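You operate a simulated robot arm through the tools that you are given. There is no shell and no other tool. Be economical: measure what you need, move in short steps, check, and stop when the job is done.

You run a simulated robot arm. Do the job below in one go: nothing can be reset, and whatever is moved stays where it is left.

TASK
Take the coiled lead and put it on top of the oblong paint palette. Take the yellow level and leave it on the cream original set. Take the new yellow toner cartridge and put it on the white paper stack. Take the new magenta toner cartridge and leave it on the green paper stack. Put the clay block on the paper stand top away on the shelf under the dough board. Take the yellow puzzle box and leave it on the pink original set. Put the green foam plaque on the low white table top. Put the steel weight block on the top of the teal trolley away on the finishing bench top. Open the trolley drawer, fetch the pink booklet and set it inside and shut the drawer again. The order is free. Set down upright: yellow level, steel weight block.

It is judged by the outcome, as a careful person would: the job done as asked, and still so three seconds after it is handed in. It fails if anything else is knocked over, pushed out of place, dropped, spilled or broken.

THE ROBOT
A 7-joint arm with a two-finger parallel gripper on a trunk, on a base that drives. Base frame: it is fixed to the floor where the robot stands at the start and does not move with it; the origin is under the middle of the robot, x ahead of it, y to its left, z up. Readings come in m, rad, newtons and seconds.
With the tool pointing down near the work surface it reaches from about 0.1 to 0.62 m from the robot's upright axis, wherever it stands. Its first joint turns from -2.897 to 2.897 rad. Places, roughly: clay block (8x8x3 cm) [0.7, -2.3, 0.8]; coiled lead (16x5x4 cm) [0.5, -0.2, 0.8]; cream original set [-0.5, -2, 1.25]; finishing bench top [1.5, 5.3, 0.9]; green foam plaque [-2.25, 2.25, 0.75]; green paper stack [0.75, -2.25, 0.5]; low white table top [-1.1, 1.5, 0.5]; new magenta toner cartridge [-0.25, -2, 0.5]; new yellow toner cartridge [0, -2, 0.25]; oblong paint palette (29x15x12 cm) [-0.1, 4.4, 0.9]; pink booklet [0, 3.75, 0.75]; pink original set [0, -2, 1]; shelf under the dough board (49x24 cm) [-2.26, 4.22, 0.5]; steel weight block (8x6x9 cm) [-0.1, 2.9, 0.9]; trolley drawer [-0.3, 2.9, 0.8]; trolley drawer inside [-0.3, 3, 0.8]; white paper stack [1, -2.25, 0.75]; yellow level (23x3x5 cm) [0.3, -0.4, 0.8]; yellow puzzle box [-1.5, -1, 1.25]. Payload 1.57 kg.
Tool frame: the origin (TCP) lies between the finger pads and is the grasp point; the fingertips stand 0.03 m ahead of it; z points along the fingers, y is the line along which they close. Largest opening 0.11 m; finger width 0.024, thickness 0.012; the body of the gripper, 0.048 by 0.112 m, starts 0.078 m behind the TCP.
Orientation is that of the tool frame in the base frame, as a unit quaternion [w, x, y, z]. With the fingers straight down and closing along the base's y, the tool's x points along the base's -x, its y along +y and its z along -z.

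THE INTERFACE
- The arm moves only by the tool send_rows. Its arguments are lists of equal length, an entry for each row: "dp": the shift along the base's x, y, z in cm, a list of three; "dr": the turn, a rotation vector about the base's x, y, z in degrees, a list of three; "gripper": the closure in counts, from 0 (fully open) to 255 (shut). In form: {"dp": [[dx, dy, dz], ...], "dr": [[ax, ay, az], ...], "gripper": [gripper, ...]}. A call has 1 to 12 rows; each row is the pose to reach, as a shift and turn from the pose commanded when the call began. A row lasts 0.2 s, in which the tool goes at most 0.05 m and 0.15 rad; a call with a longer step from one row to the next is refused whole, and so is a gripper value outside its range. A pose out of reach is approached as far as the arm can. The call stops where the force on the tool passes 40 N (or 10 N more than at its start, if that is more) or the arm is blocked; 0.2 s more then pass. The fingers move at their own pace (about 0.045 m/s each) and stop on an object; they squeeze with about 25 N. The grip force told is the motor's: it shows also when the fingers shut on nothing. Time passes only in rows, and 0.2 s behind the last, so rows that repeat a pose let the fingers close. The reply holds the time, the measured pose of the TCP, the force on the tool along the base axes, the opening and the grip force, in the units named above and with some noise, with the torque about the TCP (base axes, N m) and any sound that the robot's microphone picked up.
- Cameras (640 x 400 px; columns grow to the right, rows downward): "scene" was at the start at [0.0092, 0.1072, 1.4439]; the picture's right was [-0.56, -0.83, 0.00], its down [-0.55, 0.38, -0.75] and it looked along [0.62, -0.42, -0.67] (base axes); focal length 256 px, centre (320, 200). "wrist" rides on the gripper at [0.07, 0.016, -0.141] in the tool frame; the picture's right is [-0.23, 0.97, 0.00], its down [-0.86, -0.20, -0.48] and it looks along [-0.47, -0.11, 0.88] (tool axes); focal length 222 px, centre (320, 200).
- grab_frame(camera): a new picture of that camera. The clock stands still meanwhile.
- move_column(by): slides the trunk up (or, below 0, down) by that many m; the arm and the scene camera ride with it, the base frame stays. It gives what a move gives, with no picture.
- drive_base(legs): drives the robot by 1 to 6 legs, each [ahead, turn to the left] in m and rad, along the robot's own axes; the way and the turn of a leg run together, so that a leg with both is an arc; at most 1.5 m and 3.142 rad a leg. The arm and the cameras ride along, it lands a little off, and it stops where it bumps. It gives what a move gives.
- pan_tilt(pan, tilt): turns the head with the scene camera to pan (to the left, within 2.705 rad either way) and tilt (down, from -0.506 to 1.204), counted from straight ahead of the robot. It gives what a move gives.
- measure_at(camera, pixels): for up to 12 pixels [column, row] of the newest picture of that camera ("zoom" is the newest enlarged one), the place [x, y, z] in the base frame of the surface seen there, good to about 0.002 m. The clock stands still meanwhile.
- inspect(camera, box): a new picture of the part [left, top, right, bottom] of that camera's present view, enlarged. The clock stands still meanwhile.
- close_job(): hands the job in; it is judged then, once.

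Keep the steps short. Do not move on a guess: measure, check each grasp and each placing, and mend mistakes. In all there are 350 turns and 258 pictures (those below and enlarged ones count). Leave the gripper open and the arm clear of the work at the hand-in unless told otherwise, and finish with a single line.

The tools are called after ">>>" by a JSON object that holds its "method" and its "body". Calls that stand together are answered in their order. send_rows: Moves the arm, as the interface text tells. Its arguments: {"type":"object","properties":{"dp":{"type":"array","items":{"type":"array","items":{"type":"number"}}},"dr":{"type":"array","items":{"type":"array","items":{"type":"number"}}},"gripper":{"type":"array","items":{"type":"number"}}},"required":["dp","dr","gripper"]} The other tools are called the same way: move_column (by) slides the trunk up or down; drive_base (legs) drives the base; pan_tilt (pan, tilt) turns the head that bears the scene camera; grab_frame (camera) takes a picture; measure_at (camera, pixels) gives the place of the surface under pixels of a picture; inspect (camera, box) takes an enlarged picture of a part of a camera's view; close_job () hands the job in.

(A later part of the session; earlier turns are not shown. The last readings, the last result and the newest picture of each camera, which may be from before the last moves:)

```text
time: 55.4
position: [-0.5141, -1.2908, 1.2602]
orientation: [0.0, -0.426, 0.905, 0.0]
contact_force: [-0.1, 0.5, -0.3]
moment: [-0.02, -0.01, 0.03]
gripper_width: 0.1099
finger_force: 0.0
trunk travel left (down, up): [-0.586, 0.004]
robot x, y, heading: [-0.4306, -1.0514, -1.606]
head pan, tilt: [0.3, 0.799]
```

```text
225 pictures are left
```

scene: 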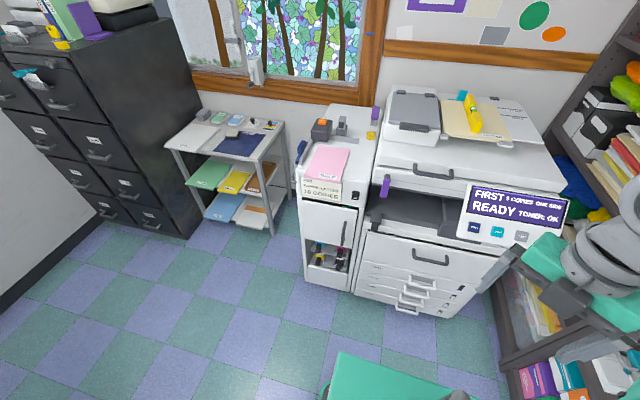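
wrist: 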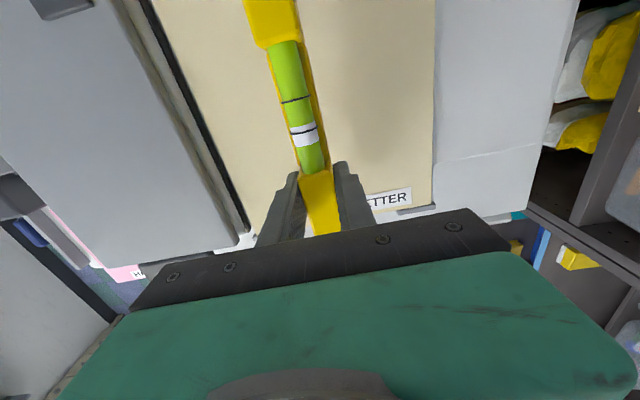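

I'll lower the trunk 0.5 m to see into the toner cubby.

>>> {"method": "move_column", "body": {"by": -0.5}}

>>> {"method": "pan_tilt", "body": {"pan": 0.35, "tilt": 0.65}}

>>> {"method": "inspect", "body": {"camera": "scene", "box": [200, 60, 440, 300]}}

```text
refused: -0.5 is not a number from -0.4 to 0.4
```

```text
time: 56.1
position: [-0.513, -1.2926, 1.2602]
orientation: [-0.001, -0.426, 0.905, 0.0]
contact_force: [0.4, 0.4, 0.3]
moment: [0.03, -0.02, -0.02]
gripper_width: 0.1101
finger_force: 0.0
trunk travel left (down, up): [-0.586, 0.004]
robot x, y, heading: [-0.4322, -1.0487, -1.605]
head pan, tilt: [0.351, 0.649]
```

```text
1.67 times, centred on (320, 180) of scene
```

zoom: 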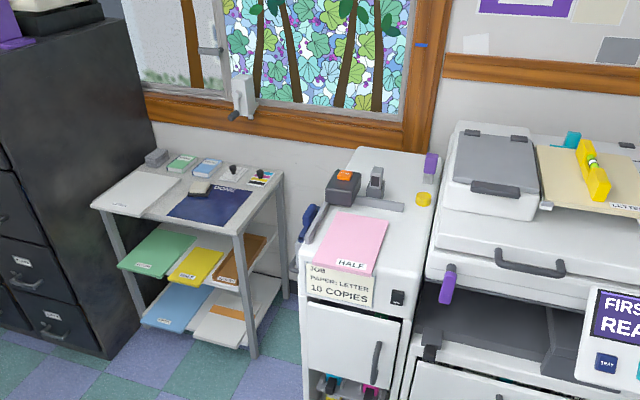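

Steps are limited to 0.4 m, so I'll lower in two moves and look at the cubby.

>>> {"method": "move_column", "body": {"by": -0.39}}

>>> {"method": "move_column", "body": {"by": -0.1}}

>>> {"method": "pan_tilt", "body": {"pan": 0.35, "tilt": 0.6}}

>>> {"method": "grab_frame", "body": {"camera": "scene"}}

```text
time: 59.8
position: [-0.5124, -1.2925, 0.8693]
orientation: [0.0, -0.425, 0.905, 0.0]
contact_force: [0.0, -0.1, 0.0]
moment: [-0.01, -0.05, 0.01]
gripper_width: 0.1101
finger_force: 0.1
trunk travel left (down, up): [-0.196, 0.394]
robot x, y, heading: [-0.4343, -1.0487, -1.609]
head pan, tilt: [0.351, 0.649]
```

```text
time: 61.2
position: [-0.5143, -1.2921, 0.7704]
orientation: [-0.001, -0.426, 0.905, 0.0]
contact_force: [-0.6, 0.1, 0.9]
moment: [-0.04, 0.0, 0.01]
gripper_width: 0.1101
finger_force: 0.0
trunk travel left (down, up): [-0.096, 0.494]
robot x, y, heading: [-0.4327, -1.0495, -1.614]
head pan, tilt: [0.351, 0.649]
```

```text
time: 61.8
position: [-0.5137, -1.2911, 0.7706]
orientation: [-0.001, -0.426, 0.905, 0.001]
contact_force: [-0.9, 1.1, -0.5]
moment: [0.0, -0.04, -0.04]
gripper_width: 0.1101
finger_force: 0.2
trunk travel left (down, up): [-0.096, 0.494]
robot x, y, heading: [-0.4303, -1.0487, -1.602]
head pan, tilt: [0.351, 0.6]
```

```text
223 pictures are left
```

scene: 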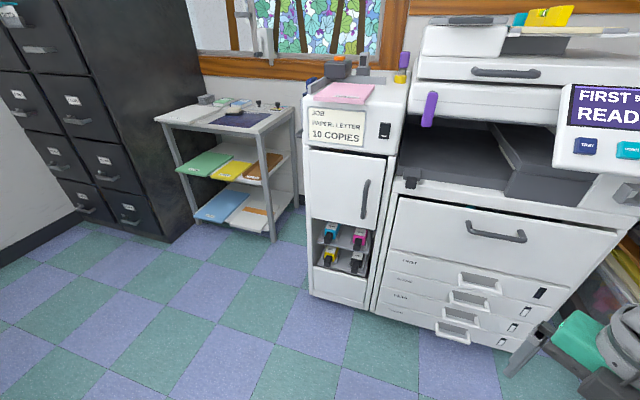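

>>> {"method": "inspect", "body": {"camera": "scene", "box": [300, 210, 390, 290]}}

>>> {"method": "measure_at", "body": {"camera": "zoom", "pixels": [[195, 140], [190, 170], [345, 150], [405, 165], [410, 190], [200, 300], [170, 330], [200, 340], [390, 345], [150, 210], [480, 240], [130, 90]]}}

```text
5.00 times, centred on (345, 250) of scene
```

zoom: 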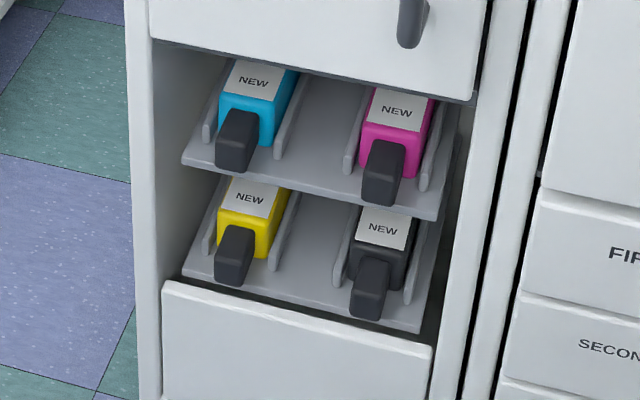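

```text
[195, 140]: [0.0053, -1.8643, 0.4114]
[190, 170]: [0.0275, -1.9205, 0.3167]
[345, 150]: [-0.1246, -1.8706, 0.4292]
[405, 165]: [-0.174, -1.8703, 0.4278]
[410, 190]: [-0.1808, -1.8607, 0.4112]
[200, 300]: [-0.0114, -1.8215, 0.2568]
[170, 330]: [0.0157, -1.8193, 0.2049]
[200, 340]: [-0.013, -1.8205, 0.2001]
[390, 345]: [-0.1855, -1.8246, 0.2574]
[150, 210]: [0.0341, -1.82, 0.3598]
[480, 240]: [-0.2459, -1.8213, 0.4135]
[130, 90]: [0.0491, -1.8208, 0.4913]
```

>>> {"method": "inspect", "body": {"camera": "scene", "box": [315, 222, 379, 278]}}

>>> {"method": "measure_at", "body": {"camera": "zoom", "pixels": [[390, 165], [390, 190], [420, 160], [355, 170], [420, 120], [420, 90], [390, 148], [170, 290], [170, 315], [205, 285], [215, 205], [215, 235]]}}

>>> {"method": "measure_at", "body": {"camera": "zoom", "pixels": [[365, 150], [370, 205], [410, 170], [410, 205], [460, 180], [475, 240], [350, 220], [175, 270], [145, 285], [195, 310], [250, 205], [350, 40]]}}

```text
7.14 times, centred on (347, 250) of scene
```

zoom: 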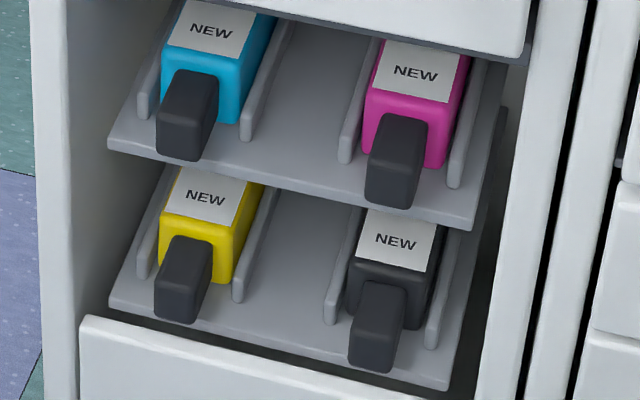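

```text
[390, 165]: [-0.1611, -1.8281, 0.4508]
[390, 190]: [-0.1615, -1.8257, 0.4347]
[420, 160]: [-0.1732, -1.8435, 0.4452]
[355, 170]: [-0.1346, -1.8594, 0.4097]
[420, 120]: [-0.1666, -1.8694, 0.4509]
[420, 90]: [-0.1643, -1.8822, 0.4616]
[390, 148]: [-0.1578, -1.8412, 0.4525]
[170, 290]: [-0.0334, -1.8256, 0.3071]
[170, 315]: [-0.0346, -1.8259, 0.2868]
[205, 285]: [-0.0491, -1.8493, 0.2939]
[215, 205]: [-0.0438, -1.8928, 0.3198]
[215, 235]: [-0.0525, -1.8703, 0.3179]
```

```text
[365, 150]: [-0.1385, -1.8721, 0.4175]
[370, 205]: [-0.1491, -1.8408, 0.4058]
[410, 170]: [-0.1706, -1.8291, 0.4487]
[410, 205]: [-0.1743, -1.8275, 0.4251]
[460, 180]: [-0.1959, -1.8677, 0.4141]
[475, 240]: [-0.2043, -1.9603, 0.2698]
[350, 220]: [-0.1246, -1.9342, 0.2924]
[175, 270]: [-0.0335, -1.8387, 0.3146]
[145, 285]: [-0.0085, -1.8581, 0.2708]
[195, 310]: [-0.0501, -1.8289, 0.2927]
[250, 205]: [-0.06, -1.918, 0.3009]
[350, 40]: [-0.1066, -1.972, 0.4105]
```

The handles sit at about (-0.160,-1.848,0.437) for magenta and (-0.036,-1.848,0.30) for yellow. Each is about 2.7 cm wide and sticks out toward me. I'll line the base up at x -0.16 facing -y, and turn the tool so its camera side faces the robot.

>>> {"method": "drive_base", "body": {"legs": [[0, 1.605], [0.27, 0], [0, -1.571]]}}

>>> {"method": "send_rows", "body": {"dp": [[0, 0, 0], [0, 0, 0], [0, 0, 0], [0, 0, 0], [0, 0, 0], [0, 0, 0], [0, 0, 0], [0, 0, 0], [0, 0, 0], [0, 0, 0], [0, 0, 0], [0, 0, 0]], "dr": [[0, 0, -8.4], [0, 0, -16.8], [0, 0, -25.2], [0, 0, -33.6], [0, 0, -42], [0, 0, -50.4], [0, 0, -58.8], [0, 0, -67.2], [0, 0, -75.6], [0, 0, -84], [0, 0, -92.4], [0, 0, -100]], "gripper": [0, 0, 0, 0, 0, 0, 0, 0, 0, 0, 0, 0]}}

```text
time: 71.4
position: [-0.2331, -1.2928, 0.7704]
orientation: [0.0, -0.449, 0.893, 0.0]
contact_force: [0.0, -0.6, -0.1]
moment: [0.0, 0.04, -0.03]
gripper_width: 0.1099
finger_force: 0.0
trunk travel left (down, up): [-0.096, 0.494]
robot x, y, heading: [-0.1654, -1.046, -1.555]
head pan, tilt: [0.351, 0.6]
```

```text
time: 74.0
position: [-0.235, -1.2921, 0.7585]
orientation: [0.008, 0.399, 0.916, 0.024]
contact_force: [0.2, 1.0, 1.3]
moment: [-0.02, -0.01, 0.0]
gripper_width: 0.11
finger_force: 0.1
trunk travel left (down, up): [-0.096, 0.494]
robot x, y, heading: [-0.1679, -1.0461, -1.555]
head pan, tilt: [0.351, 0.6]
```

Nearly there; the arm is tight so close to the base. I'll extend forward while finishing the turn.

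>>> {"method": "send_rows", "body": {"dp": [[1, -2, 0], [2, -5, -1], [3, -8, -2], [4, -11, -3], [5, -14, -4], [6, -17, -6], [7, -20, -8], [7, -20, -8]], "dr": [[0, 0, -6], [0, 0, -12], [0, 0, -18], [0, 0, -24], [0, 0, -30], [0, 0, -36], [0, 0, -41], [0, 0, -41]], "gripper": [0, 0, 0, 0, 0, 0, 0, 0]}}

```text
time: 75.8
position: [-0.1639, -1.4934, 0.6926]
orientation: [0.0, 0.693, 0.721, 0.0]
contact_force: [0.7, 0.7, 0.0]
moment: [-0.02, 0.03, 0.01]
gripper_width: 0.1099
finger_force: 0.1
trunk travel left (down, up): [-0.096, 0.494]
robot x, y, heading: [-0.1658, -1.0444, -1.557]
head pan, tilt: [0.351, 0.6]
```

>>> {"method": "send_rows", "body": {"dp": [[0, 0, 0]], "dr": [[0, 0, -2.3]], "gripper": [0]}}

>>> {"method": "move_column", "body": {"by": -0.09}}

>>> {"method": "send_rows", "body": {"dp": [[0, -1, -1], [0, -2, -2], [0, -4, -4], [0, -6, -6], [0, -8, -8], [0, -10, -10], [0, -12, -12], [0, -14, -14], [0, -15, -16], [0, -16, -16.5]], "dr": [[-8, 0, 0], [-16, 0, 0], [-24, 0, 0], [-32, 0, 0], [-40, 0, 0], [-48, 0, 0], [-56, 0, 0], [-64, 0, 0], [-72, 0, 0], [-75, 0, 0]], "gripper": [0, 0, 0, 0, 0, 0, 0, 0, 0, 0]}}

>>> {"method": "grab_frame", "body": {"camera": "wrist"}}

>>> {"method": "grab_frame", "body": {"camera": "scene"}}

```text
time: 76.2
position: [-0.1623, -1.4925, 0.6915]
orientation: [-0.001, 0.706, 0.708, 0.001]
contact_force: [-0.4, 0.5, -0.6]
moment: [0.02, -0.03, -0.03]
gripper_width: 0.1102
finger_force: 0.2
trunk travel left (down, up): [-0.096, 0.494]
robot x, y, heading: [-0.1601, -1.0482, -1.559]
head pan, tilt: [0.351, 0.6]
```

```text
time: 77.5
position: [-0.1636, -1.4935, 0.6026]
orientation: [0.0, 0.707, 0.708, 0.0]
contact_force: [-0.3, 0.0, -0.2]
moment: [0.0, -0.01, 0.0]
gripper_width: 0.1099
finger_force: 0.0
trunk travel left (down, up): [-0.006, 0.584]
robot x, y, heading: [-0.167, -1.0492, -1.56]
head pan, tilt: [0.351, 0.6]
```

```text
time: 79.7
position: [-0.1644, -1.652, 0.4382]
orientation: [0.43, 0.56, 0.561, -0.432]
contact_force: [0.6, 0.8, 0.6]
moment: [-0.02, 0.0, 0.0]
gripper_width: 0.11
finger_force: 0.0
trunk travel left (down, up): [-0.006, 0.584]
robot x, y, heading: [-0.1662, -1.0466, -1.56]
head pan, tilt: [0.351, 0.6]
```

```text
220 pictures are left
```

wrist: 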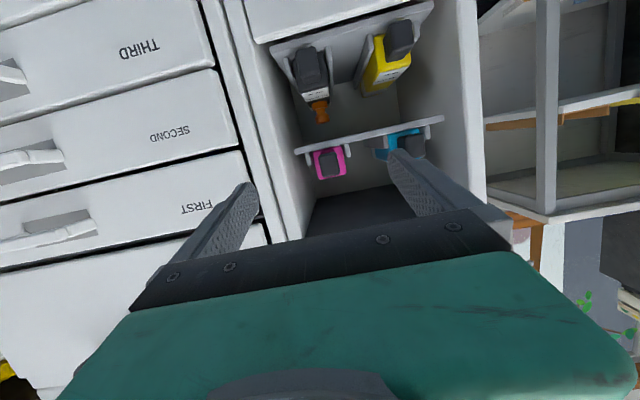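

```text
219 pictures are left
```

scene: 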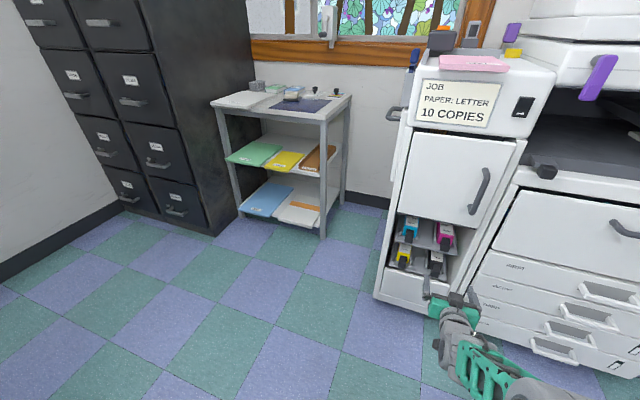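

The tool is 15° below horizontal, facing the cubby. The magenta handle shows at (330,163) in the wrist view. Measuring it.

>>> {"method": "inspect", "body": {"camera": "wrist", "box": [270, 100, 450, 220]}}

>>> {"method": "measure_at", "body": {"camera": "zoom", "pixels": [[190, 205], [230, 205], [255, 205], [210, 180], [210, 240], [210, 260], [160, 220], [265, 190], [450, 165], [90, 190], [300, 160], [200, 300]]}}

```text
3.33 times, centred on (360, 160) of wrist
```

zoom: 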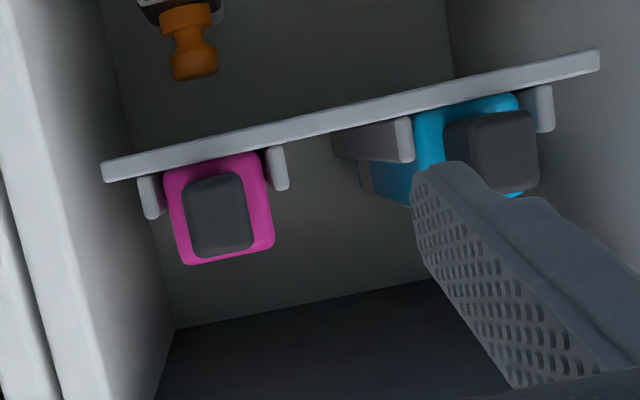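

```text
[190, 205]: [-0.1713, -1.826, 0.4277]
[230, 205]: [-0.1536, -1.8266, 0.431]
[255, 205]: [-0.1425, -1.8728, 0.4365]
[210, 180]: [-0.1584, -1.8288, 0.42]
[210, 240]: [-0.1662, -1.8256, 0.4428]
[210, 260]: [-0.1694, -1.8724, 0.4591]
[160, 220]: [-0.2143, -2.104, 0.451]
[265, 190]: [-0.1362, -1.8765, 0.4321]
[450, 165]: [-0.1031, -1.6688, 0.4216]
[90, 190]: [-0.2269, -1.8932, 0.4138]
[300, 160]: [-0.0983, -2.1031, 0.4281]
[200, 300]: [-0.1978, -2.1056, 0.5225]
```

The handle centre is x -0.162, z 0.434, with its front at y -1.826 and the body face at -1.872. I'll narrow the fingers to 5 cm and advance to y -1.836.

>>> {"method": "send_rows", "body": {"dp": [[0.2, -3, -0.4], [0.2, -6, -0.4], [0.2, -9, -0.4], [0.2, -12, -0.4], [0.2, -14, -0.4], [0.2, -16, -0.4], [0.2, -17.5, -0.4], [0.2, -18.4, -0.4]], "dr": [[0, 0, 0], [0, 0, 0], [0, 0, 0], [0, 0, 0], [0, 0, 0], [0, 0, 0], [0, 0, 0], [0, 0, 0]], "gripper": [140, 140, 140, 140, 140, 140, 140, 140]}}

>>> {"method": "grab_frame", "body": {"camera": "wrist"}}

```text
time: 81.4
position: [-0.1627, -1.8298, 0.4321]
orientation: [0.43, 0.561, 0.562, -0.43]
contact_force: [0.2, 31.6, 13.8]
moment: [-0.47, 0.08, 0.1]
gripper_width: 0.0497
finger_force: 0.1
trunk travel left (down, up): [-0.006, 0.584]
robot x, y, heading: [-0.1629, -1.047, -1.554]
head pan, tilt: [0.351, 0.6]
stopped in row 8: the force on the tool passed its limit at 65 N (the readings are from after the stop); the commanded pose is now the measured one
```

```text
217 pictures are left
```

wrist: 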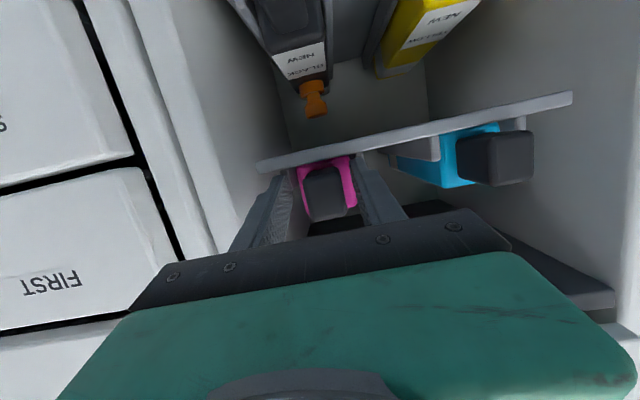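

The fingertips touched something ahead (guide fronts or shelf lip). They already overlap the handle by 3 cm, so I'll back off 3 mm, raise 2 mm and close.

>>> {"method": "send_rows", "body": {"dp": [[0, 0.4, 0.3], [0, 0.4, 0.3], [0, 0.4, 0.3], [0, 0.4, 0.3], [0, 0.4, 0.3]], "dr": [[0, 0, 0], [0, 0, 0], [0, 0, 0], [0, 0, 0], [0, 0, 0]], "gripper": [140, 255, 255, 255, 255]}}

>>> {"method": "inspect", "body": {"camera": "wrist", "box": [220, 60, 460, 240]}}

```text
time: 82.6
position: [-0.1631, -1.8264, 0.4316]
orientation: [0.428, 0.562, 0.563, -0.429]
contact_force: [1.5, 0.0, 0.2]
moment: [0.03, -0.11, 0.12]
gripper_width: 0.0279
finger_force: 24.7
trunk travel left (down, up): [-0.006, 0.584]
robot x, y, heading: [-0.1673, -1.0443, -1.554]
head pan, tilt: [0.351, 0.6]
```

```text
2.22 times, centred on (340, 150) of wrist
```

zoom: 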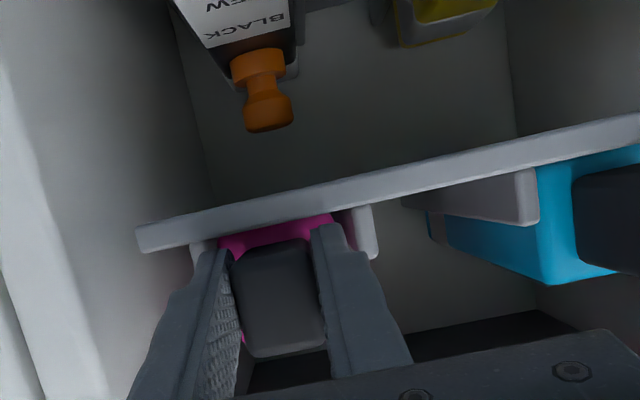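

The handle is gripped at 0.028. I'll lift 4 mm and slide the cartridge straight out.

>>> {"method": "send_rows", "body": {"dp": [[0, 0, 0.4], [0, 2, 0.6], [0, 4, 0.6], [0, 7, 0.6], [0, 10, 0.6], [0, 13, 0.6], [0, 16, 0.6]], "dr": [[0, 0, 0], [0, 0, 0], [0, 0, 0], [0, 0, 0], [0, 0, 0], [0, 0, 0], [0, 0, 0]], "gripper": [255, 255, 255, 255, 255, 255, 255]}}

>>> {"method": "grab_frame", "body": {"camera": "wrist"}}

>>> {"method": "inspect", "body": {"camera": "scene", "box": [360, 200, 520, 360]}}

```text
time: 84.2
position: [-0.1612, -1.6655, 0.4372]
orientation: [0.428, 0.562, 0.563, -0.429]
contact_force: [-0.3, 0.0, -4.4]
moment: [0.47, -0.03, 0.03]
gripper_width: 0.0276
finger_force: 25.2
trunk travel left (down, up): [-0.006, 0.584]
robot x, y, heading: [-0.1645, -1.0479, -1.556]
head pan, tilt: [0.351, 0.6]
```

```text
215 pictures are left
```

wrist: 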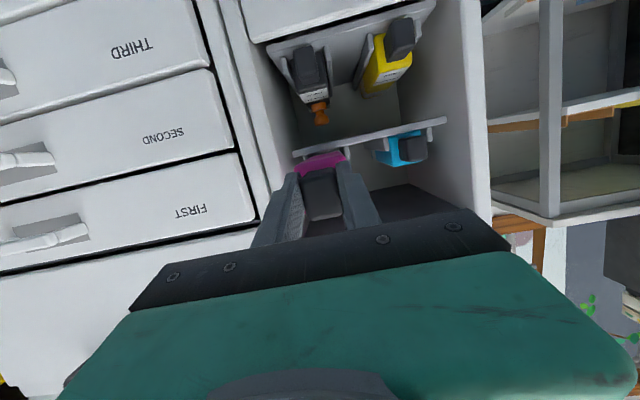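

```text
2.50 times, centred on (440, 280) of scene
```

zoom: 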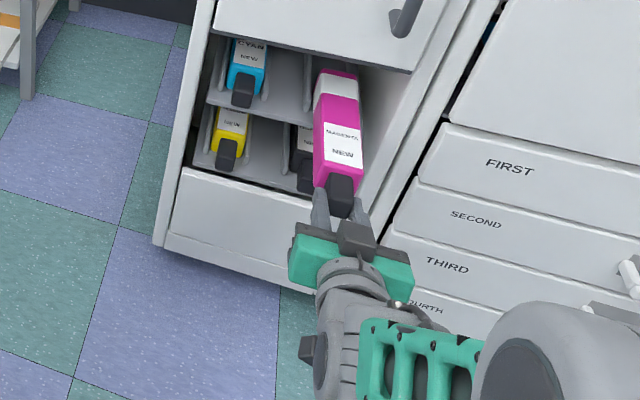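

The cartridge is level in the grip (4.4 N). I'll back the base 0.3 m to draw it fully out.

>>> {"method": "drive_base", "body": {"legs": [[-0.3, 0]]}}

>>> {"method": "pan_tilt", "body": {"pan": 0.3, "tilt": 0.7}}

>>> {"method": "grab_frame", "body": {"camera": "scene"}}

```text
time: 86.3
position: [-0.1668, -1.3577, 0.436]
orientation: [0.428, 0.563, 0.562, -0.429]
contact_force: [0.1, 0.7, -3.5]
moment: [0.5, 0.01, 0.0]
gripper_width: 0.0279
finger_force: 25.1
trunk travel left (down, up): [-0.006, 0.584]
robot x, y, heading: [-0.1707, -0.7381, -1.556]
head pan, tilt: [0.351, 0.6]
```

```text
time: 87.0
position: [-0.1673, -1.3577, 0.436]
orientation: [0.428, 0.563, 0.562, -0.43]
contact_force: [0.2, -0.6, -2.9]
moment: [0.47, -0.01, -0.03]
gripper_width: 0.0277
finger_force: 24.5
trunk travel left (down, up): [-0.006, 0.584]
robot x, y, heading: [-0.1666, -0.739, -1.557]
head pan, tilt: [0.3, 0.7]
```

```text
213 pictures are left
```

scene: 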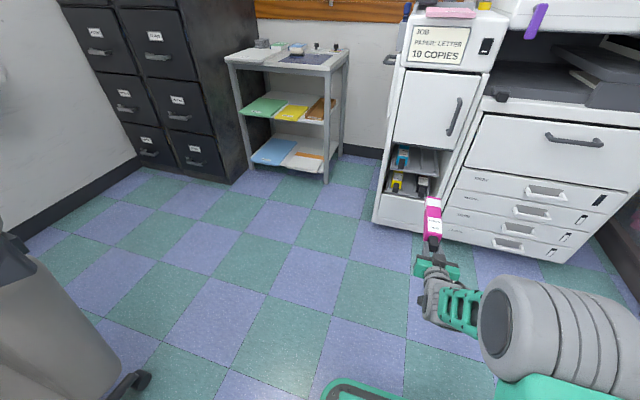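

Out. The green stack is on the stand's middle shelf at about (262,107). I'll zoom in and measure the stand.

>>> {"method": "inspect", "body": {"camera": "scene", "box": [215, 30, 365, 190]}}

>>> {"method": "measure_at", "body": {"camera": "zoom", "pixels": [[190, 190], [250, 175], [140, 210], [180, 225], [300, 195], [280, 125], [175, 90], [95, 105], [260, 95], [65, 75], [330, 130], [130, 60]]}}

```text
2.50 times, centred on (290, 110) of scene
```

zoom: 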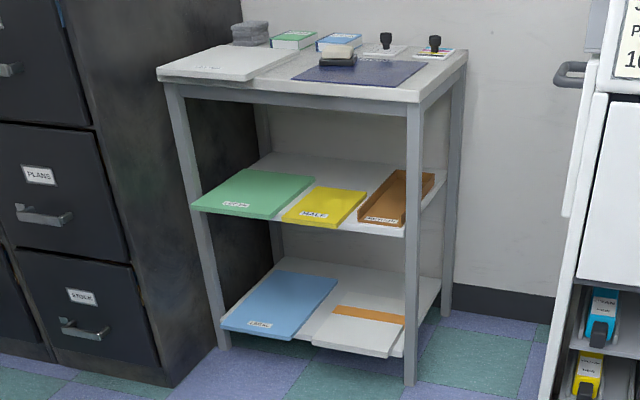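

```text
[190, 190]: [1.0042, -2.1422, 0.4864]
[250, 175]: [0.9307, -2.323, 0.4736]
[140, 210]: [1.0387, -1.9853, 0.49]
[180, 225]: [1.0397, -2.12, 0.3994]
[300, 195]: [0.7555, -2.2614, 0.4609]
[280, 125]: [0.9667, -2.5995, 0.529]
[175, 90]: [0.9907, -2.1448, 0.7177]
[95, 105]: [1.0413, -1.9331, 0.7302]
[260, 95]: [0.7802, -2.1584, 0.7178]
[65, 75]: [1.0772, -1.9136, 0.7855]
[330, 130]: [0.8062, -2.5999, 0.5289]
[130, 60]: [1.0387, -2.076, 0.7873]
```

I need to see what lies between here and the stand, so I'll look left.

>>> {"method": "pan_tilt", "body": {"pan": 1.1, "tilt": 0.7}}

>>> {"method": "grab_frame", "body": {"camera": "scene"}}

>>> {"method": "measure_at", "body": {"camera": "scene", "pixels": [[430, 150], [360, 180], [250, 150], [200, 200], [300, 300], [150, 250], [320, 100], [450, 250], [260, 220], [100, 200], [380, 250], [200, 350]]}}

```text
time: 88.1
position: [-0.1673, -1.3584, 0.4351]
orientation: [0.428, 0.562, 0.563, -0.429]
contact_force: [0.0, -0.5, -3.2]
moment: [0.48, 0.0, 0.0]
gripper_width: 0.0279
finger_force: 25.9
trunk travel left (down, up): [-0.006, 0.584]
robot x, y, heading: [-0.1736, -0.7364, -1.562]
head pan, tilt: [1.1, 0.7]
```

```text
211 pictures are left
```

scene: 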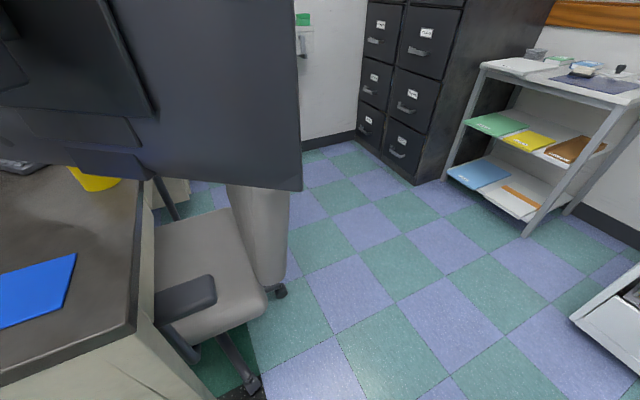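

```text
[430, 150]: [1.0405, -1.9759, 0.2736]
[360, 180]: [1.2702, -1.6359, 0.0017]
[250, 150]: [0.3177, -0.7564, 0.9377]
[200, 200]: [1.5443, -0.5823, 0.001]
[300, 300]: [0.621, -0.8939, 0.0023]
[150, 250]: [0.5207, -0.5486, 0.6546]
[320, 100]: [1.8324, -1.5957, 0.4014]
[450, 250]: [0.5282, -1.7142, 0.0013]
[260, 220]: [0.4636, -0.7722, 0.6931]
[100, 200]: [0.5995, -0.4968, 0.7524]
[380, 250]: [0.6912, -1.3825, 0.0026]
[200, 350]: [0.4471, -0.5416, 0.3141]
```

The chair blocks turning with the arm stretched out. I'll swing the tool to point down, so the cartridge hangs, and pull the arm in for the drive.

>>> {"method": "send_rows", "body": {"dp": [[0, 1, 2], [0, 2, 4], [0, 3, 6.5], [0, 5, 9], [0, 7, 12], [0, 9, 15], [0, 11, 18], [0, 14, 21], [0, 17, 24], [0, 20, 26]], "dr": [[8, 0, 0], [16, 0, 0], [24, 0, 0], [32, 0, 0], [40, 0, 0], [48, 0, 0], [56, 0, 0], [64, 0, 0], [72, 0, 0], [75, 0, 0]], "gripper": [255, 255, 255, 255, 255, 255, 255, 255, 255, 255]}}

>>> {"method": "grab_frame", "body": {"camera": "wrist"}}

```text
time: 90.3
position: [-0.1674, -1.1598, 0.6975]
orientation: [-0.003, 0.706, 0.708, 0.002]
contact_force: [-0.2, 0.3, -4.4]
moment: [0.11, 0.01, 0.01]
gripper_width: 0.0276
finger_force: 24.8
trunk travel left (down, up): [-0.006, 0.584]
robot x, y, heading: [-0.1674, -0.7359, -1.558]
head pan, tilt: [1.1, 0.7]
```

```text
210 pictures are left
```

wrist: 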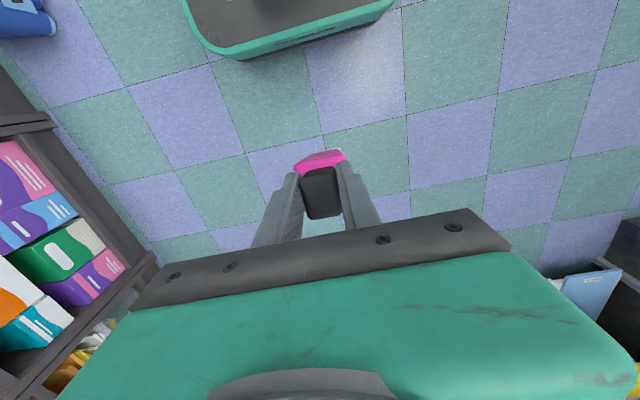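

>>> {"method": "inspect", "body": {"camera": "scene", "box": [430, 40, 640, 240]}}

>>> {"method": "measure_at", "body": {"camera": "zoom", "pixels": [[110, 250], [160, 280], [240, 265], [195, 230], [280, 330], [240, 300], [175, 85], [140, 130], [230, 110], [500, 90], [370, 160], [300, 290]]}}

```text
2.00 times, centred on (535, 140) of scene
```

zoom: 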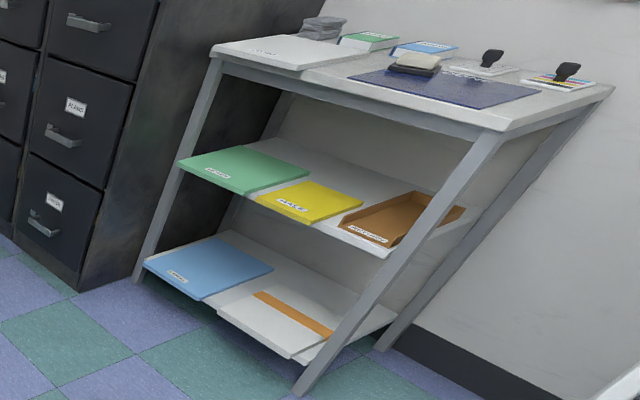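

```text
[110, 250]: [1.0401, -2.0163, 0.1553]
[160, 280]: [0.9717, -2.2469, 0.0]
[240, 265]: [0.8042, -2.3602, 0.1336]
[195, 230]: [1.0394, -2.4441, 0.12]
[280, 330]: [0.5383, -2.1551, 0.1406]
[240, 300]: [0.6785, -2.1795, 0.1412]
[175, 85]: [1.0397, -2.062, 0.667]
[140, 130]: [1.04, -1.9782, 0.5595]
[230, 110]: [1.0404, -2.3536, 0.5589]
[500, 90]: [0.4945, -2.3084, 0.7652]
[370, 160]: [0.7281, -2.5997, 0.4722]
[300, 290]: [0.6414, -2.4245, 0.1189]
```

>>> {"method": "measure_at", "body": {"camera": "zoom", "pixels": [[185, 162], [240, 190], [305, 168], [245, 148], [262, 198], [310, 215], [210, 50], [300, 68], [260, 50], [330, 50], [415, 65], [400, 75]]}}

```text
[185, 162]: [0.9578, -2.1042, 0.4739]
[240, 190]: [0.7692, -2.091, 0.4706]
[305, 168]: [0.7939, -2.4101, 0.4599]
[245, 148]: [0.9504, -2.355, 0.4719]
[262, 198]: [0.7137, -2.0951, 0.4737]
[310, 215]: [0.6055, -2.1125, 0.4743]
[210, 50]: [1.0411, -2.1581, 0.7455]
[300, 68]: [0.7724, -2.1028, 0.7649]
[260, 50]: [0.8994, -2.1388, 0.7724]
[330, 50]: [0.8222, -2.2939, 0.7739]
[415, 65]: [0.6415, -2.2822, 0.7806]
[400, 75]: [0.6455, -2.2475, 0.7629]
```

The green stack's top is at z 0.473, x 0.77–0.955, front edge y -2.09. I'll drive around the chair on the south side to (0.86,-1.22) and face -y.

>>> {"method": "drive_base", "body": {"legs": [[0, 0.658], [0.6, 0], [0, 0.88], [0.66, 0], [0, -1.55]]}}

>>> {"method": "pan_tilt", "body": {"pan": 0.0, "tilt": 0.6}}

>>> {"method": "grab_frame", "body": {"camera": "scene"}}

```text
time: 104.8
position: [0.876, -1.637, 0.6974]
orientation: [-0.003, 0.708, 0.706, 0.001]
contact_force: [0.3, -0.5, -4.2]
moment: [0.1, -0.04, -0.02]
gripper_width: 0.0276
finger_force: 25.4
trunk travel left (down, up): [-0.006, 0.584]
robot x, y, heading: [0.8777, -1.2173, -1.561]
head pan, tilt: [1.1, 0.7]
```

```text
time: 106.2
position: [0.8762, -1.6372, 0.6981]
orientation: [-0.004, 0.708, 0.706, 0.002]
contact_force: [0.4, 1.0, -3.8]
moment: [0.11, -0.01, 0.01]
gripper_width: 0.0277
finger_force: 25.9
trunk travel left (down, up): [-0.006, 0.584]
robot x, y, heading: [0.8757, -1.2119, -1.558]
head pan, tilt: [0.0, 0.6]
```

```text
208 pictures are left
```

scene: 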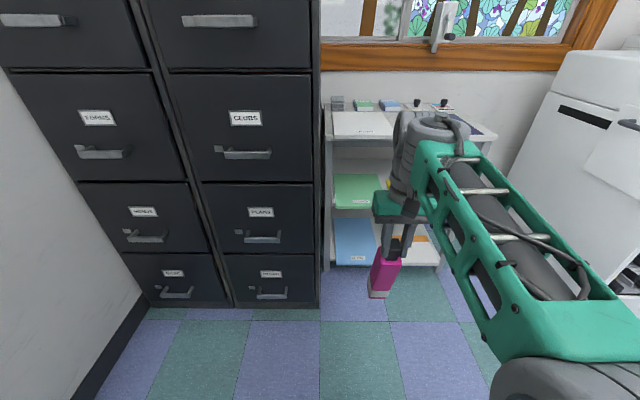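

The path is clear. I'll pitch the tool back to 15° below horizontal in front of the stand at z 0.54.

>>> {"method": "send_rows", "body": {"dp": [[0, 0, -1], [0, 0, -2], [0, -1, -4], [0, -2, -6], [0, -3, -8], [0, -4, -10], [0, -5, -12], [0, -6, -14], [0, -8, -15], [0, -9, -16]], "dr": [[-8, 0, 0], [-16, 0, 0], [-24, 0, 0], [-32, 0, 0], [-40, 0, 0], [-48, 0, 0], [-56, 0, 0], [-64, 0, 0], [-72, 0, 0], [-75, 0, 0]], "gripper": [255, 255, 255, 255, 255, 255, 255, 255, 255, 255]}}

>>> {"method": "pan_tilt", "body": {"pan": -0.05, "tilt": 0.6}}

>>> {"method": "grab_frame", "body": {"camera": "scene"}}

```text
time: 108.4
position: [0.8743, -1.724, 0.5361]
orientation: [0.429, 0.563, 0.561, -0.429]
contact_force: [-0.4, -1.0, -3.1]
moment: [0.5, -0.01, -0.02]
gripper_width: 0.0278
finger_force: 24.9
trunk travel left (down, up): [-0.006, 0.584]
robot x, y, heading: [0.8789, -1.2178, -1.557]
head pan, tilt: [0.0, 0.6]
```

```text
time: 109.0
position: [0.8757, -1.724, 0.5361]
orientation: [0.429, 0.563, 0.562, -0.428]
contact_force: [0.0, -0.2, -2.9]
moment: [0.51, -0.02, 0.01]
gripper_width: 0.0277
finger_force: 24.7
trunk travel left (down, up): [-0.006, 0.584]
robot x, y, heading: [0.8764, -1.2157, -1.562]
head pan, tilt: [-0.051, 0.6]
```

```text
207 pictures are left
```

scene: 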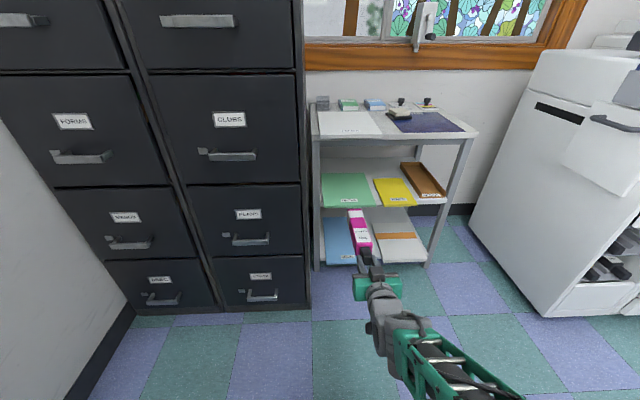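

>>> {"method": "inspect", "body": {"camera": "scene", "box": [290, 80, 490, 280]}}

>>> {"method": "measure_at", "body": {"camera": "scene", "pixels": [[324, 203], [374, 204], [368, 178], [323, 178], [347, 190], [354, 213], [360, 240], [362, 250], [348, 218], [366, 225], [313, 160], [345, 150]]}}

```text
2.00 times, centred on (390, 180) of scene
```

zoom: 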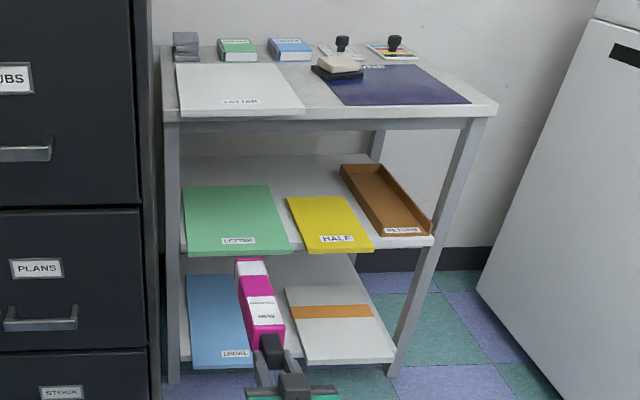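

```text
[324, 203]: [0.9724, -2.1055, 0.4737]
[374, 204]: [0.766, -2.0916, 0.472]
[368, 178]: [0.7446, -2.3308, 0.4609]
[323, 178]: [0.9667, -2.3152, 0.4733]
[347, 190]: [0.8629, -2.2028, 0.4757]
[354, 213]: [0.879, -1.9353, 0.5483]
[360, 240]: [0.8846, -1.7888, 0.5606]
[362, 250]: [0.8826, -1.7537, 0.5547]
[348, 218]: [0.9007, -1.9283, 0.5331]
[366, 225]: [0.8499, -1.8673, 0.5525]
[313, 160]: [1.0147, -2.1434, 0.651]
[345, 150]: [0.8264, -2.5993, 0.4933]
```

The cartridge's far end droops about 5°. I'll raise 1.5 cm, pitch up 4.5°, then drive 0.25 m so it enters above the green stack.

>>> {"method": "send_rows", "body": {"dp": [[0, 0, 1], [-0.3, 0, 1.7]], "dr": [[-4.5, 0, 0], [-4.5, 0, 0]], "gripper": [255, 255]}}

>>> {"method": "drive_base", "body": {"legs": [[0.25, 0]]}}

>>> {"method": "inspect", "body": {"camera": "scene", "box": [240, 100, 440, 300]}}

```text
time: 109.6
position: [0.8713, -1.725, 0.5523]
orientation: [0.45, 0.546, 0.544, -0.45]
contact_force: [0.0, 0.7, -4.6]
moment: [0.51, 0.01, -0.01]
gripper_width: 0.0277
finger_force: 24.9
trunk travel left (down, up): [-0.006, 0.584]
robot x, y, heading: [0.8737, -1.2138, -1.562]
head pan, tilt: [-0.051, 0.6]
```

```text
time: 111.4
position: [0.8769, -1.9795, 0.5526]
orientation: [0.451, 0.545, 0.546, -0.449]
contact_force: [-0.6, -0.5, -2.7]
moment: [0.5, 0.02, 0.04]
gripper_width: 0.0278
finger_force: 25.0
trunk travel left (down, up): [-0.006, 0.584]
robot x, y, heading: [0.8797, -1.4698, -1.556]
head pan, tilt: [-0.051, 0.6]
```

```text
2.00 times, centred on (340, 200) of scene
```

zoom: 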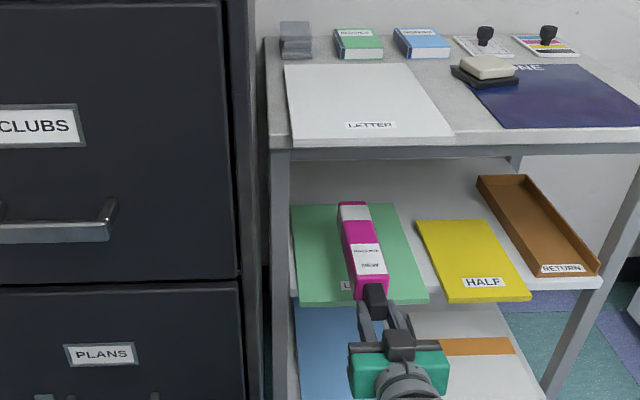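

It is over the green stack. I'll move 9 cm further in and then lower to just above contact.

>>> {"method": "send_rows", "body": {"dp": [[-0.3, -3, 0], [-0.5, -6, 0], [-0.6, -9, 0], [-0.6, -9, -2], [-0.6, -9, -4]], "dr": [[0, 0, 0], [0, 0, 0], [0, 0, 0], [0, 0, 0], [0, 0, 0]], "gripper": [255, 255, 255, 255, 255]}}

>>> {"method": "inspect", "body": {"camera": "scene", "box": [290, 180, 410, 280]}}

>>> {"method": "measure_at", "body": {"camera": "zoom", "pixels": [[260, 80], [300, 190], [250, 110], [290, 250], [330, 250], [360, 150], [200, 150], [190, 240]]}}

```text
time: 112.6
position: [0.8718, -2.07, 0.5137]
orientation: [0.452, 0.545, 0.545, -0.45]
contact_force: [0.2, 0.0, -2.8]
moment: [0.48, -0.01, 0.01]
gripper_width: 0.0277
finger_force: 25.2
trunk travel left (down, up): [-0.006, 0.584]
robot x, y, heading: [0.8825, -1.4692, -1.556]
head pan, tilt: [-0.051, 0.6]
```

```text
4.00 times, centred on (350, 230) of scene
```

zoom: 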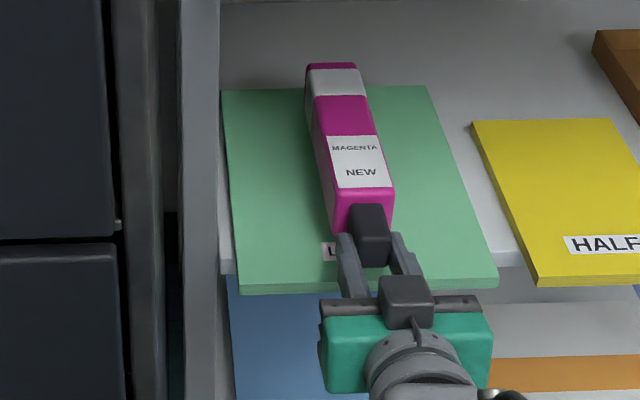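

```text
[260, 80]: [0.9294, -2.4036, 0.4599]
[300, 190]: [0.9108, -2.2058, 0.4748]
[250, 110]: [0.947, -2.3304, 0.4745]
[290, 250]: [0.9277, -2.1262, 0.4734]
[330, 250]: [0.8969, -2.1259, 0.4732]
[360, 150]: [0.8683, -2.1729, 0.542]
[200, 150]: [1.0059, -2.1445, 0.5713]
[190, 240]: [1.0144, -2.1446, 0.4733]
```

About 1 cm to go. I'll lower in small steps and watch the force.

>>> {"method": "send_rows", "body": {"dp": [[0, 0, -0.5], [0, 0, -0.9]], "dr": [[0, 0, 0], [0, 0, 0]], "gripper": [255, 255]}}

>>> {"method": "send_rows", "body": {"dp": [[0, 0, -0.3]], "dr": [[0, 0, 0]], "gripper": [255]}}

>>> {"method": "send_rows", "body": {"dp": [[0, 0, -0.3]], "dr": [[0, 0, 0]], "gripper": [255]}}

```text
time: 113.2
position: [0.8717, -2.0693, 0.5035]
orientation: [0.452, 0.544, 0.545, -0.449]
contact_force: [-0.3, -0.3, -4.2]
moment: [0.44, 0.02, 0.0]
gripper_width: 0.0276
finger_force: 25.7
trunk travel left (down, up): [-0.006, 0.584]
robot x, y, heading: [0.8796, -1.4658, -1.557]
head pan, tilt: [-0.051, 0.6]
```

```text
time: 113.6
position: [0.8702, -2.0714, 0.5018]
orientation: [0.451, 0.546, 0.545, -0.449]
contact_force: [-0.1, 0.8, -3.6]
moment: [0.48, -0.03, 0.04]
gripper_width: 0.0276
finger_force: 25.4
trunk travel left (down, up): [-0.006, 0.584]
robot x, y, heading: [0.8798, -1.4739, -1.557]
head pan, tilt: [-0.051, 0.6]
```

```text
time: 114.0
position: [0.8701, -2.0701, 0.498]
orientation: [0.451, 0.545, 0.545, -0.449]
contact_force: [0.4, -1.2, -3.9]
moment: [0.5, 0.02, 0.02]
gripper_width: 0.028
finger_force: 25.0
trunk travel left (down, up): [-0.006, 0.584]
robot x, y, heading: [0.8792, -1.466, -1.554]
head pan, tilt: [-0.051, 0.6]
```

>>> {"method": "send_rows", "body": {"dp": [[0, 0, -0.3]], "dr": [[0, 0, 0]], "gripper": [255]}}

>>> {"method": "send_rows", "body": {"dp": [[0, 0, -0.2]], "dr": [[0, 0, 0]], "gripper": [255]}}

>>> {"method": "inspect", "body": {"camera": "wrist", "box": [200, 40, 440, 240]}}

```text
time: 114.4
position: [0.8696, -2.0692, 0.4967]
orientation: [0.451, 0.545, 0.545, -0.45]
contact_force: [-0.3, 0.0, -2.2]
moment: [-0.14, 0.07, -0.07]
gripper_width: 0.0278
finger_force: 24.6
trunk travel left (down, up): [-0.006, 0.584]
robot x, y, heading: [0.8787, -1.468, -1.556]
head pan, tilt: [-0.051, 0.6]
```

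```text
time: 114.8
position: [0.8703, -2.0693, 0.4949]
orientation: [0.453, 0.543, 0.544, -0.451]
contact_force: [-2.1, 0.8, 1.7]
moment: [-0.86, 0.08, -0.13]
gripper_width: 0.0276
finger_force: 25.2
trunk travel left (down, up): [-0.006, 0.584]
robot x, y, heading: [0.8788, -1.467, -1.558]
head pan, tilt: [-0.051, 0.6]
```

```text
2.00 times, centred on (320, 140) of wrist
```

zoom: 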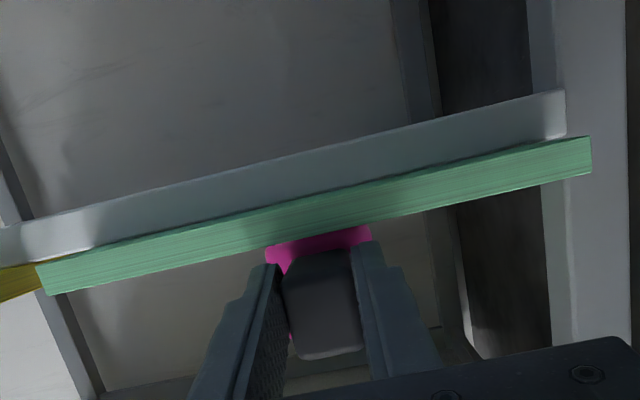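

It is resting on the stack. I'll open slowly to about 5.5 cm and then retract straight back.

>>> {"method": "send_rows", "body": {"dp": [[0, 0, 0], [0, 0, 0], [0, 0, 0], [0, 0, 0], [0, 2, 0], [0, 5, 0], [0, 9, 0], [0, 13, 0]], "dr": [[0, 0, 0], [0, 0, 0], [0, 0, 0], [0, 0, 0], [0, 0, 0], [0, 0, 0], [0, 0, 0], [0, 0, 0]], "gripper": [180, 140, 120, 120, 120, 120, 120, 120]}}

>>> {"method": "inspect", "body": {"camera": "scene", "box": [240, 100, 440, 300]}}

```text
time: 116.6
position: [0.873, -1.9378, 0.4925]
orientation: [0.452, 0.544, 0.545, -0.45]
contact_force: [-0.6, -0.3, 0.1]
moment: [0.03, -0.02, -0.01]
gripper_width: 0.058
finger_force: 0.0
trunk travel left (down, up): [-0.006, 0.584]
robot x, y, heading: [0.8824, -1.4679, -1.556]
head pan, tilt: [-0.051, 0.6]
```

```text
2.00 times, centred on (340, 200) of scene
```

zoom: 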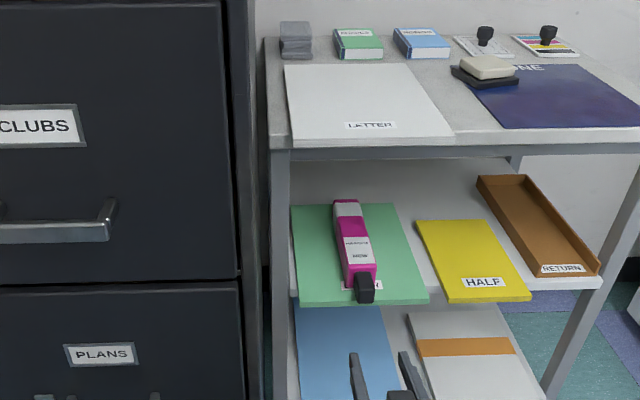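

Magenta is on the green stack. Now for yellow toner: I'll pull the arm in, back up, and drive over to face the cubby at x -0.04.

>>> {"method": "send_rows", "body": {"dp": [[0, 3, 0], [0, 6, 0], [0, 8, 0]], "dr": [[0, 0, 0], [0, 0, 0], [0, 0, 0]], "gripper": [120, 120, 120]}}

>>> {"method": "drive_base", "body": {"legs": [[-0.26, 0], [0, -1.586], [0.91, 0], [0, 1.571]]}}

>>> {"method": "pan_tilt", "body": {"pan": 0.15, "tilt": 0.8}}

>>> {"method": "grab_frame", "body": {"camera": "scene"}}

>>> {"method": "grab_frame", "body": {"camera": "wrist"}}

```text
time: 117.4
position: [0.8759, -1.9172, 0.4919]
orientation: [0.454, 0.544, 0.554, -0.437]
contact_force: [0.6, -0.6, 0.1]
moment: [0.01, -0.01, 0.02]
gripper_width: 0.0586
finger_force: 0.0
out of reach, approached as far as the arm can: row 2, 3
trunk travel left (down, up): [-0.006, 0.584]
robot x, y, heading: [0.8819, -1.4614, -1.555]
head pan, tilt: [-0.051, 0.6]
```

```text
time: 131.3
position: [-0.0647, -1.669, 0.4947]
orientation: [0.442, 0.556, 0.538, -0.454]
contact_force: [0.2, -0.9, 0.0]
moment: [-0.01, -0.03, 0.0]
gripper_width: 0.0581
finger_force: 0.0
trunk travel left (down, up): [-0.006, 0.584]
robot x, y, heading: [-0.0332, -1.2185, -1.588]
head pan, tilt: [-0.051, 0.6]
```

```text
time: 132.0
position: [-0.0633, -1.6684, 0.4912]
orientation: [0.442, 0.557, 0.539, -0.453]
contact_force: [0.0, -0.4, 0.0]
moment: [0.01, -0.02, 0.02]
gripper_width: 0.0581
finger_force: 0.0
trunk travel left (down, up): [-0.006, 0.584]
robot x, y, heading: [-0.0345, -1.2151, -1.587]
head pan, tilt: [0.15, 0.799]
```

```text
201 pictures are left
```

scene: 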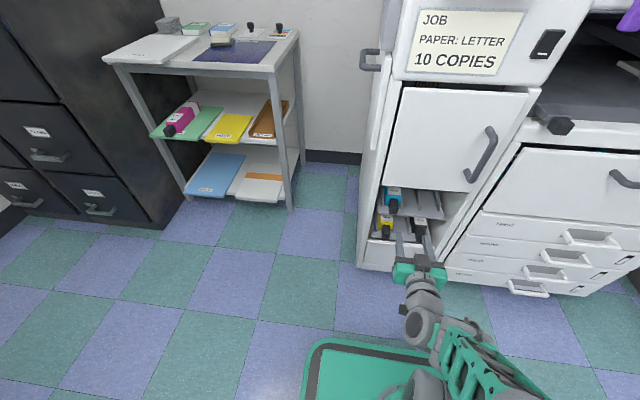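

```text
200 pictures are left
```

wrist: 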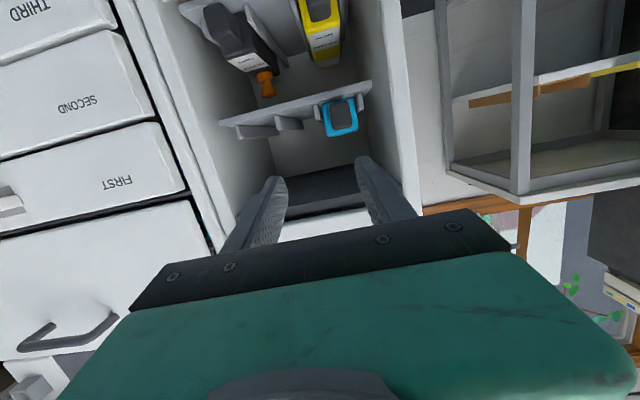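

The yellow handle is below the cyan one, at (387,232). I'll lower to z 0.302 in line with x -0.036 and look from the wrist.

>>> {"method": "send_rows", "body": {"dp": [[1, 0, -3], [2, 0, -7], [2.7, 0, -11], [2.7, 0, -15], [2.7, 0, -19]], "dr": [[0, 0, 0], [0, 0, 0], [0, 0, 1], [0, 0, 1.6], [0, 0, 1.6]], "gripper": [140, 140, 140, 140, 140]}}

>>> {"method": "inspect", "body": {"camera": "wrist", "box": [220, 60, 440, 240]}}

```text
time: 133.4
position: [-0.0361, -1.6744, 0.3516]
orientation: [0.459, 0.537, 0.537, -0.461]
contact_force: [-0.8, 0.0, -0.2]
moment: [0.02, 0.03, -0.01]
gripper_width: 0.0496
finger_force: 0.2
trunk travel left (down, up): [-0.006, 0.584]
robot x, y, heading: [-0.0374, -1.2177, -1.583]
head pan, tilt: [0.15, 0.799]
stopped in row 5: the arm was blocked; the commanded pose is now the measured one
```

```text
2.22 times, centred on (330, 150) of wrist
```

zoom: 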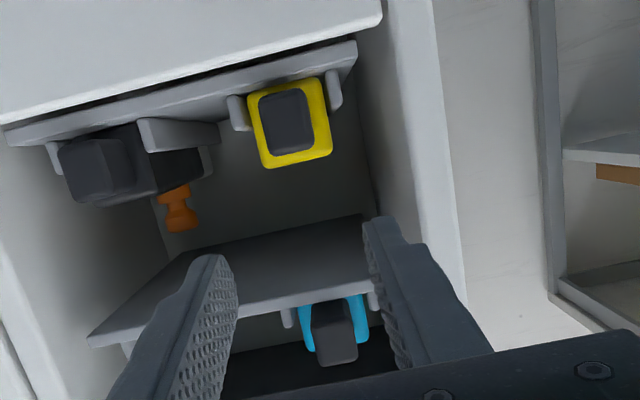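

The arm seems blocked by the robot's own base. I'll raise slightly, back the base 0.2 m, and reach out farther instead.

>>> {"method": "send_rows", "body": {"dp": [[0, 0, 2]], "dr": [[0, 0, 0]], "gripper": [140]}}

>>> {"method": "drive_base", "body": {"legs": [[-0.2, 0]]}}

>>> {"method": "send_rows", "body": {"dp": [[0, -4, 0], [0, -8, -1], [0, -12, -2], [0, -15, -4], [0, -17, -6.5]], "dr": [[0, 0, 0], [0, 0, 0], [0, 0, 0], [0, 0, 0], [0, 0, 0]], "gripper": [140, 140, 140, 140, 140]}}

>>> {"method": "inspect", "body": {"camera": "wrist", "box": [220, 60, 440, 240]}}

```text
time: 133.8
position: [-0.0368, -1.6756, 0.3702]
orientation: [0.459, 0.538, 0.537, -0.461]
contact_force: [-0.3, -0.5, 0.5]
moment: [-0.03, 0.01, -0.01]
gripper_width: 0.0497
finger_force: 0.1
trunk travel left (down, up): [-0.006, 0.584]
robot x, y, heading: [-0.0382, -1.2204, -1.582]
head pan, tilt: [0.15, 0.799]
```

```text
time: 135.4
position: [-0.033, -1.475, 0.3722]
orientation: [0.46, 0.537, 0.537, -0.461]
contact_force: [0.0, 0.1, 0.4]
moment: [0.01, -0.01, 0.03]
gripper_width: 0.0496
finger_force: 0.1
trunk travel left (down, up): [-0.006, 0.584]
robot x, y, heading: [-0.0323, -1.0162, -1.583]
head pan, tilt: [0.15, 0.799]
```

```text
time: 136.6
position: [-0.0339, -1.6439, 0.304]
orientation: [0.46, 0.536, 0.538, -0.46]
contact_force: [-0.9, 0.1, 0.3]
moment: [0.03, 0.01, -0.01]
gripper_width: 0.0494
finger_force: 0.1
trunk travel left (down, up): [-0.006, 0.584]
robot x, y, heading: [-0.034, -1.0134, -1.583]
head pan, tilt: [0.15, 0.799]
```

```text
2.22 times, centred on (330, 150) of wrist
```

zoom: 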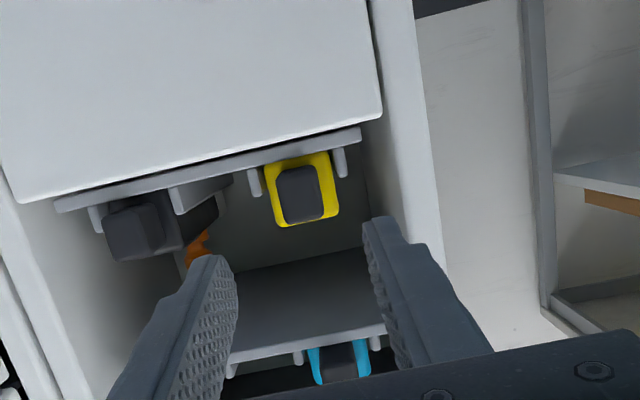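

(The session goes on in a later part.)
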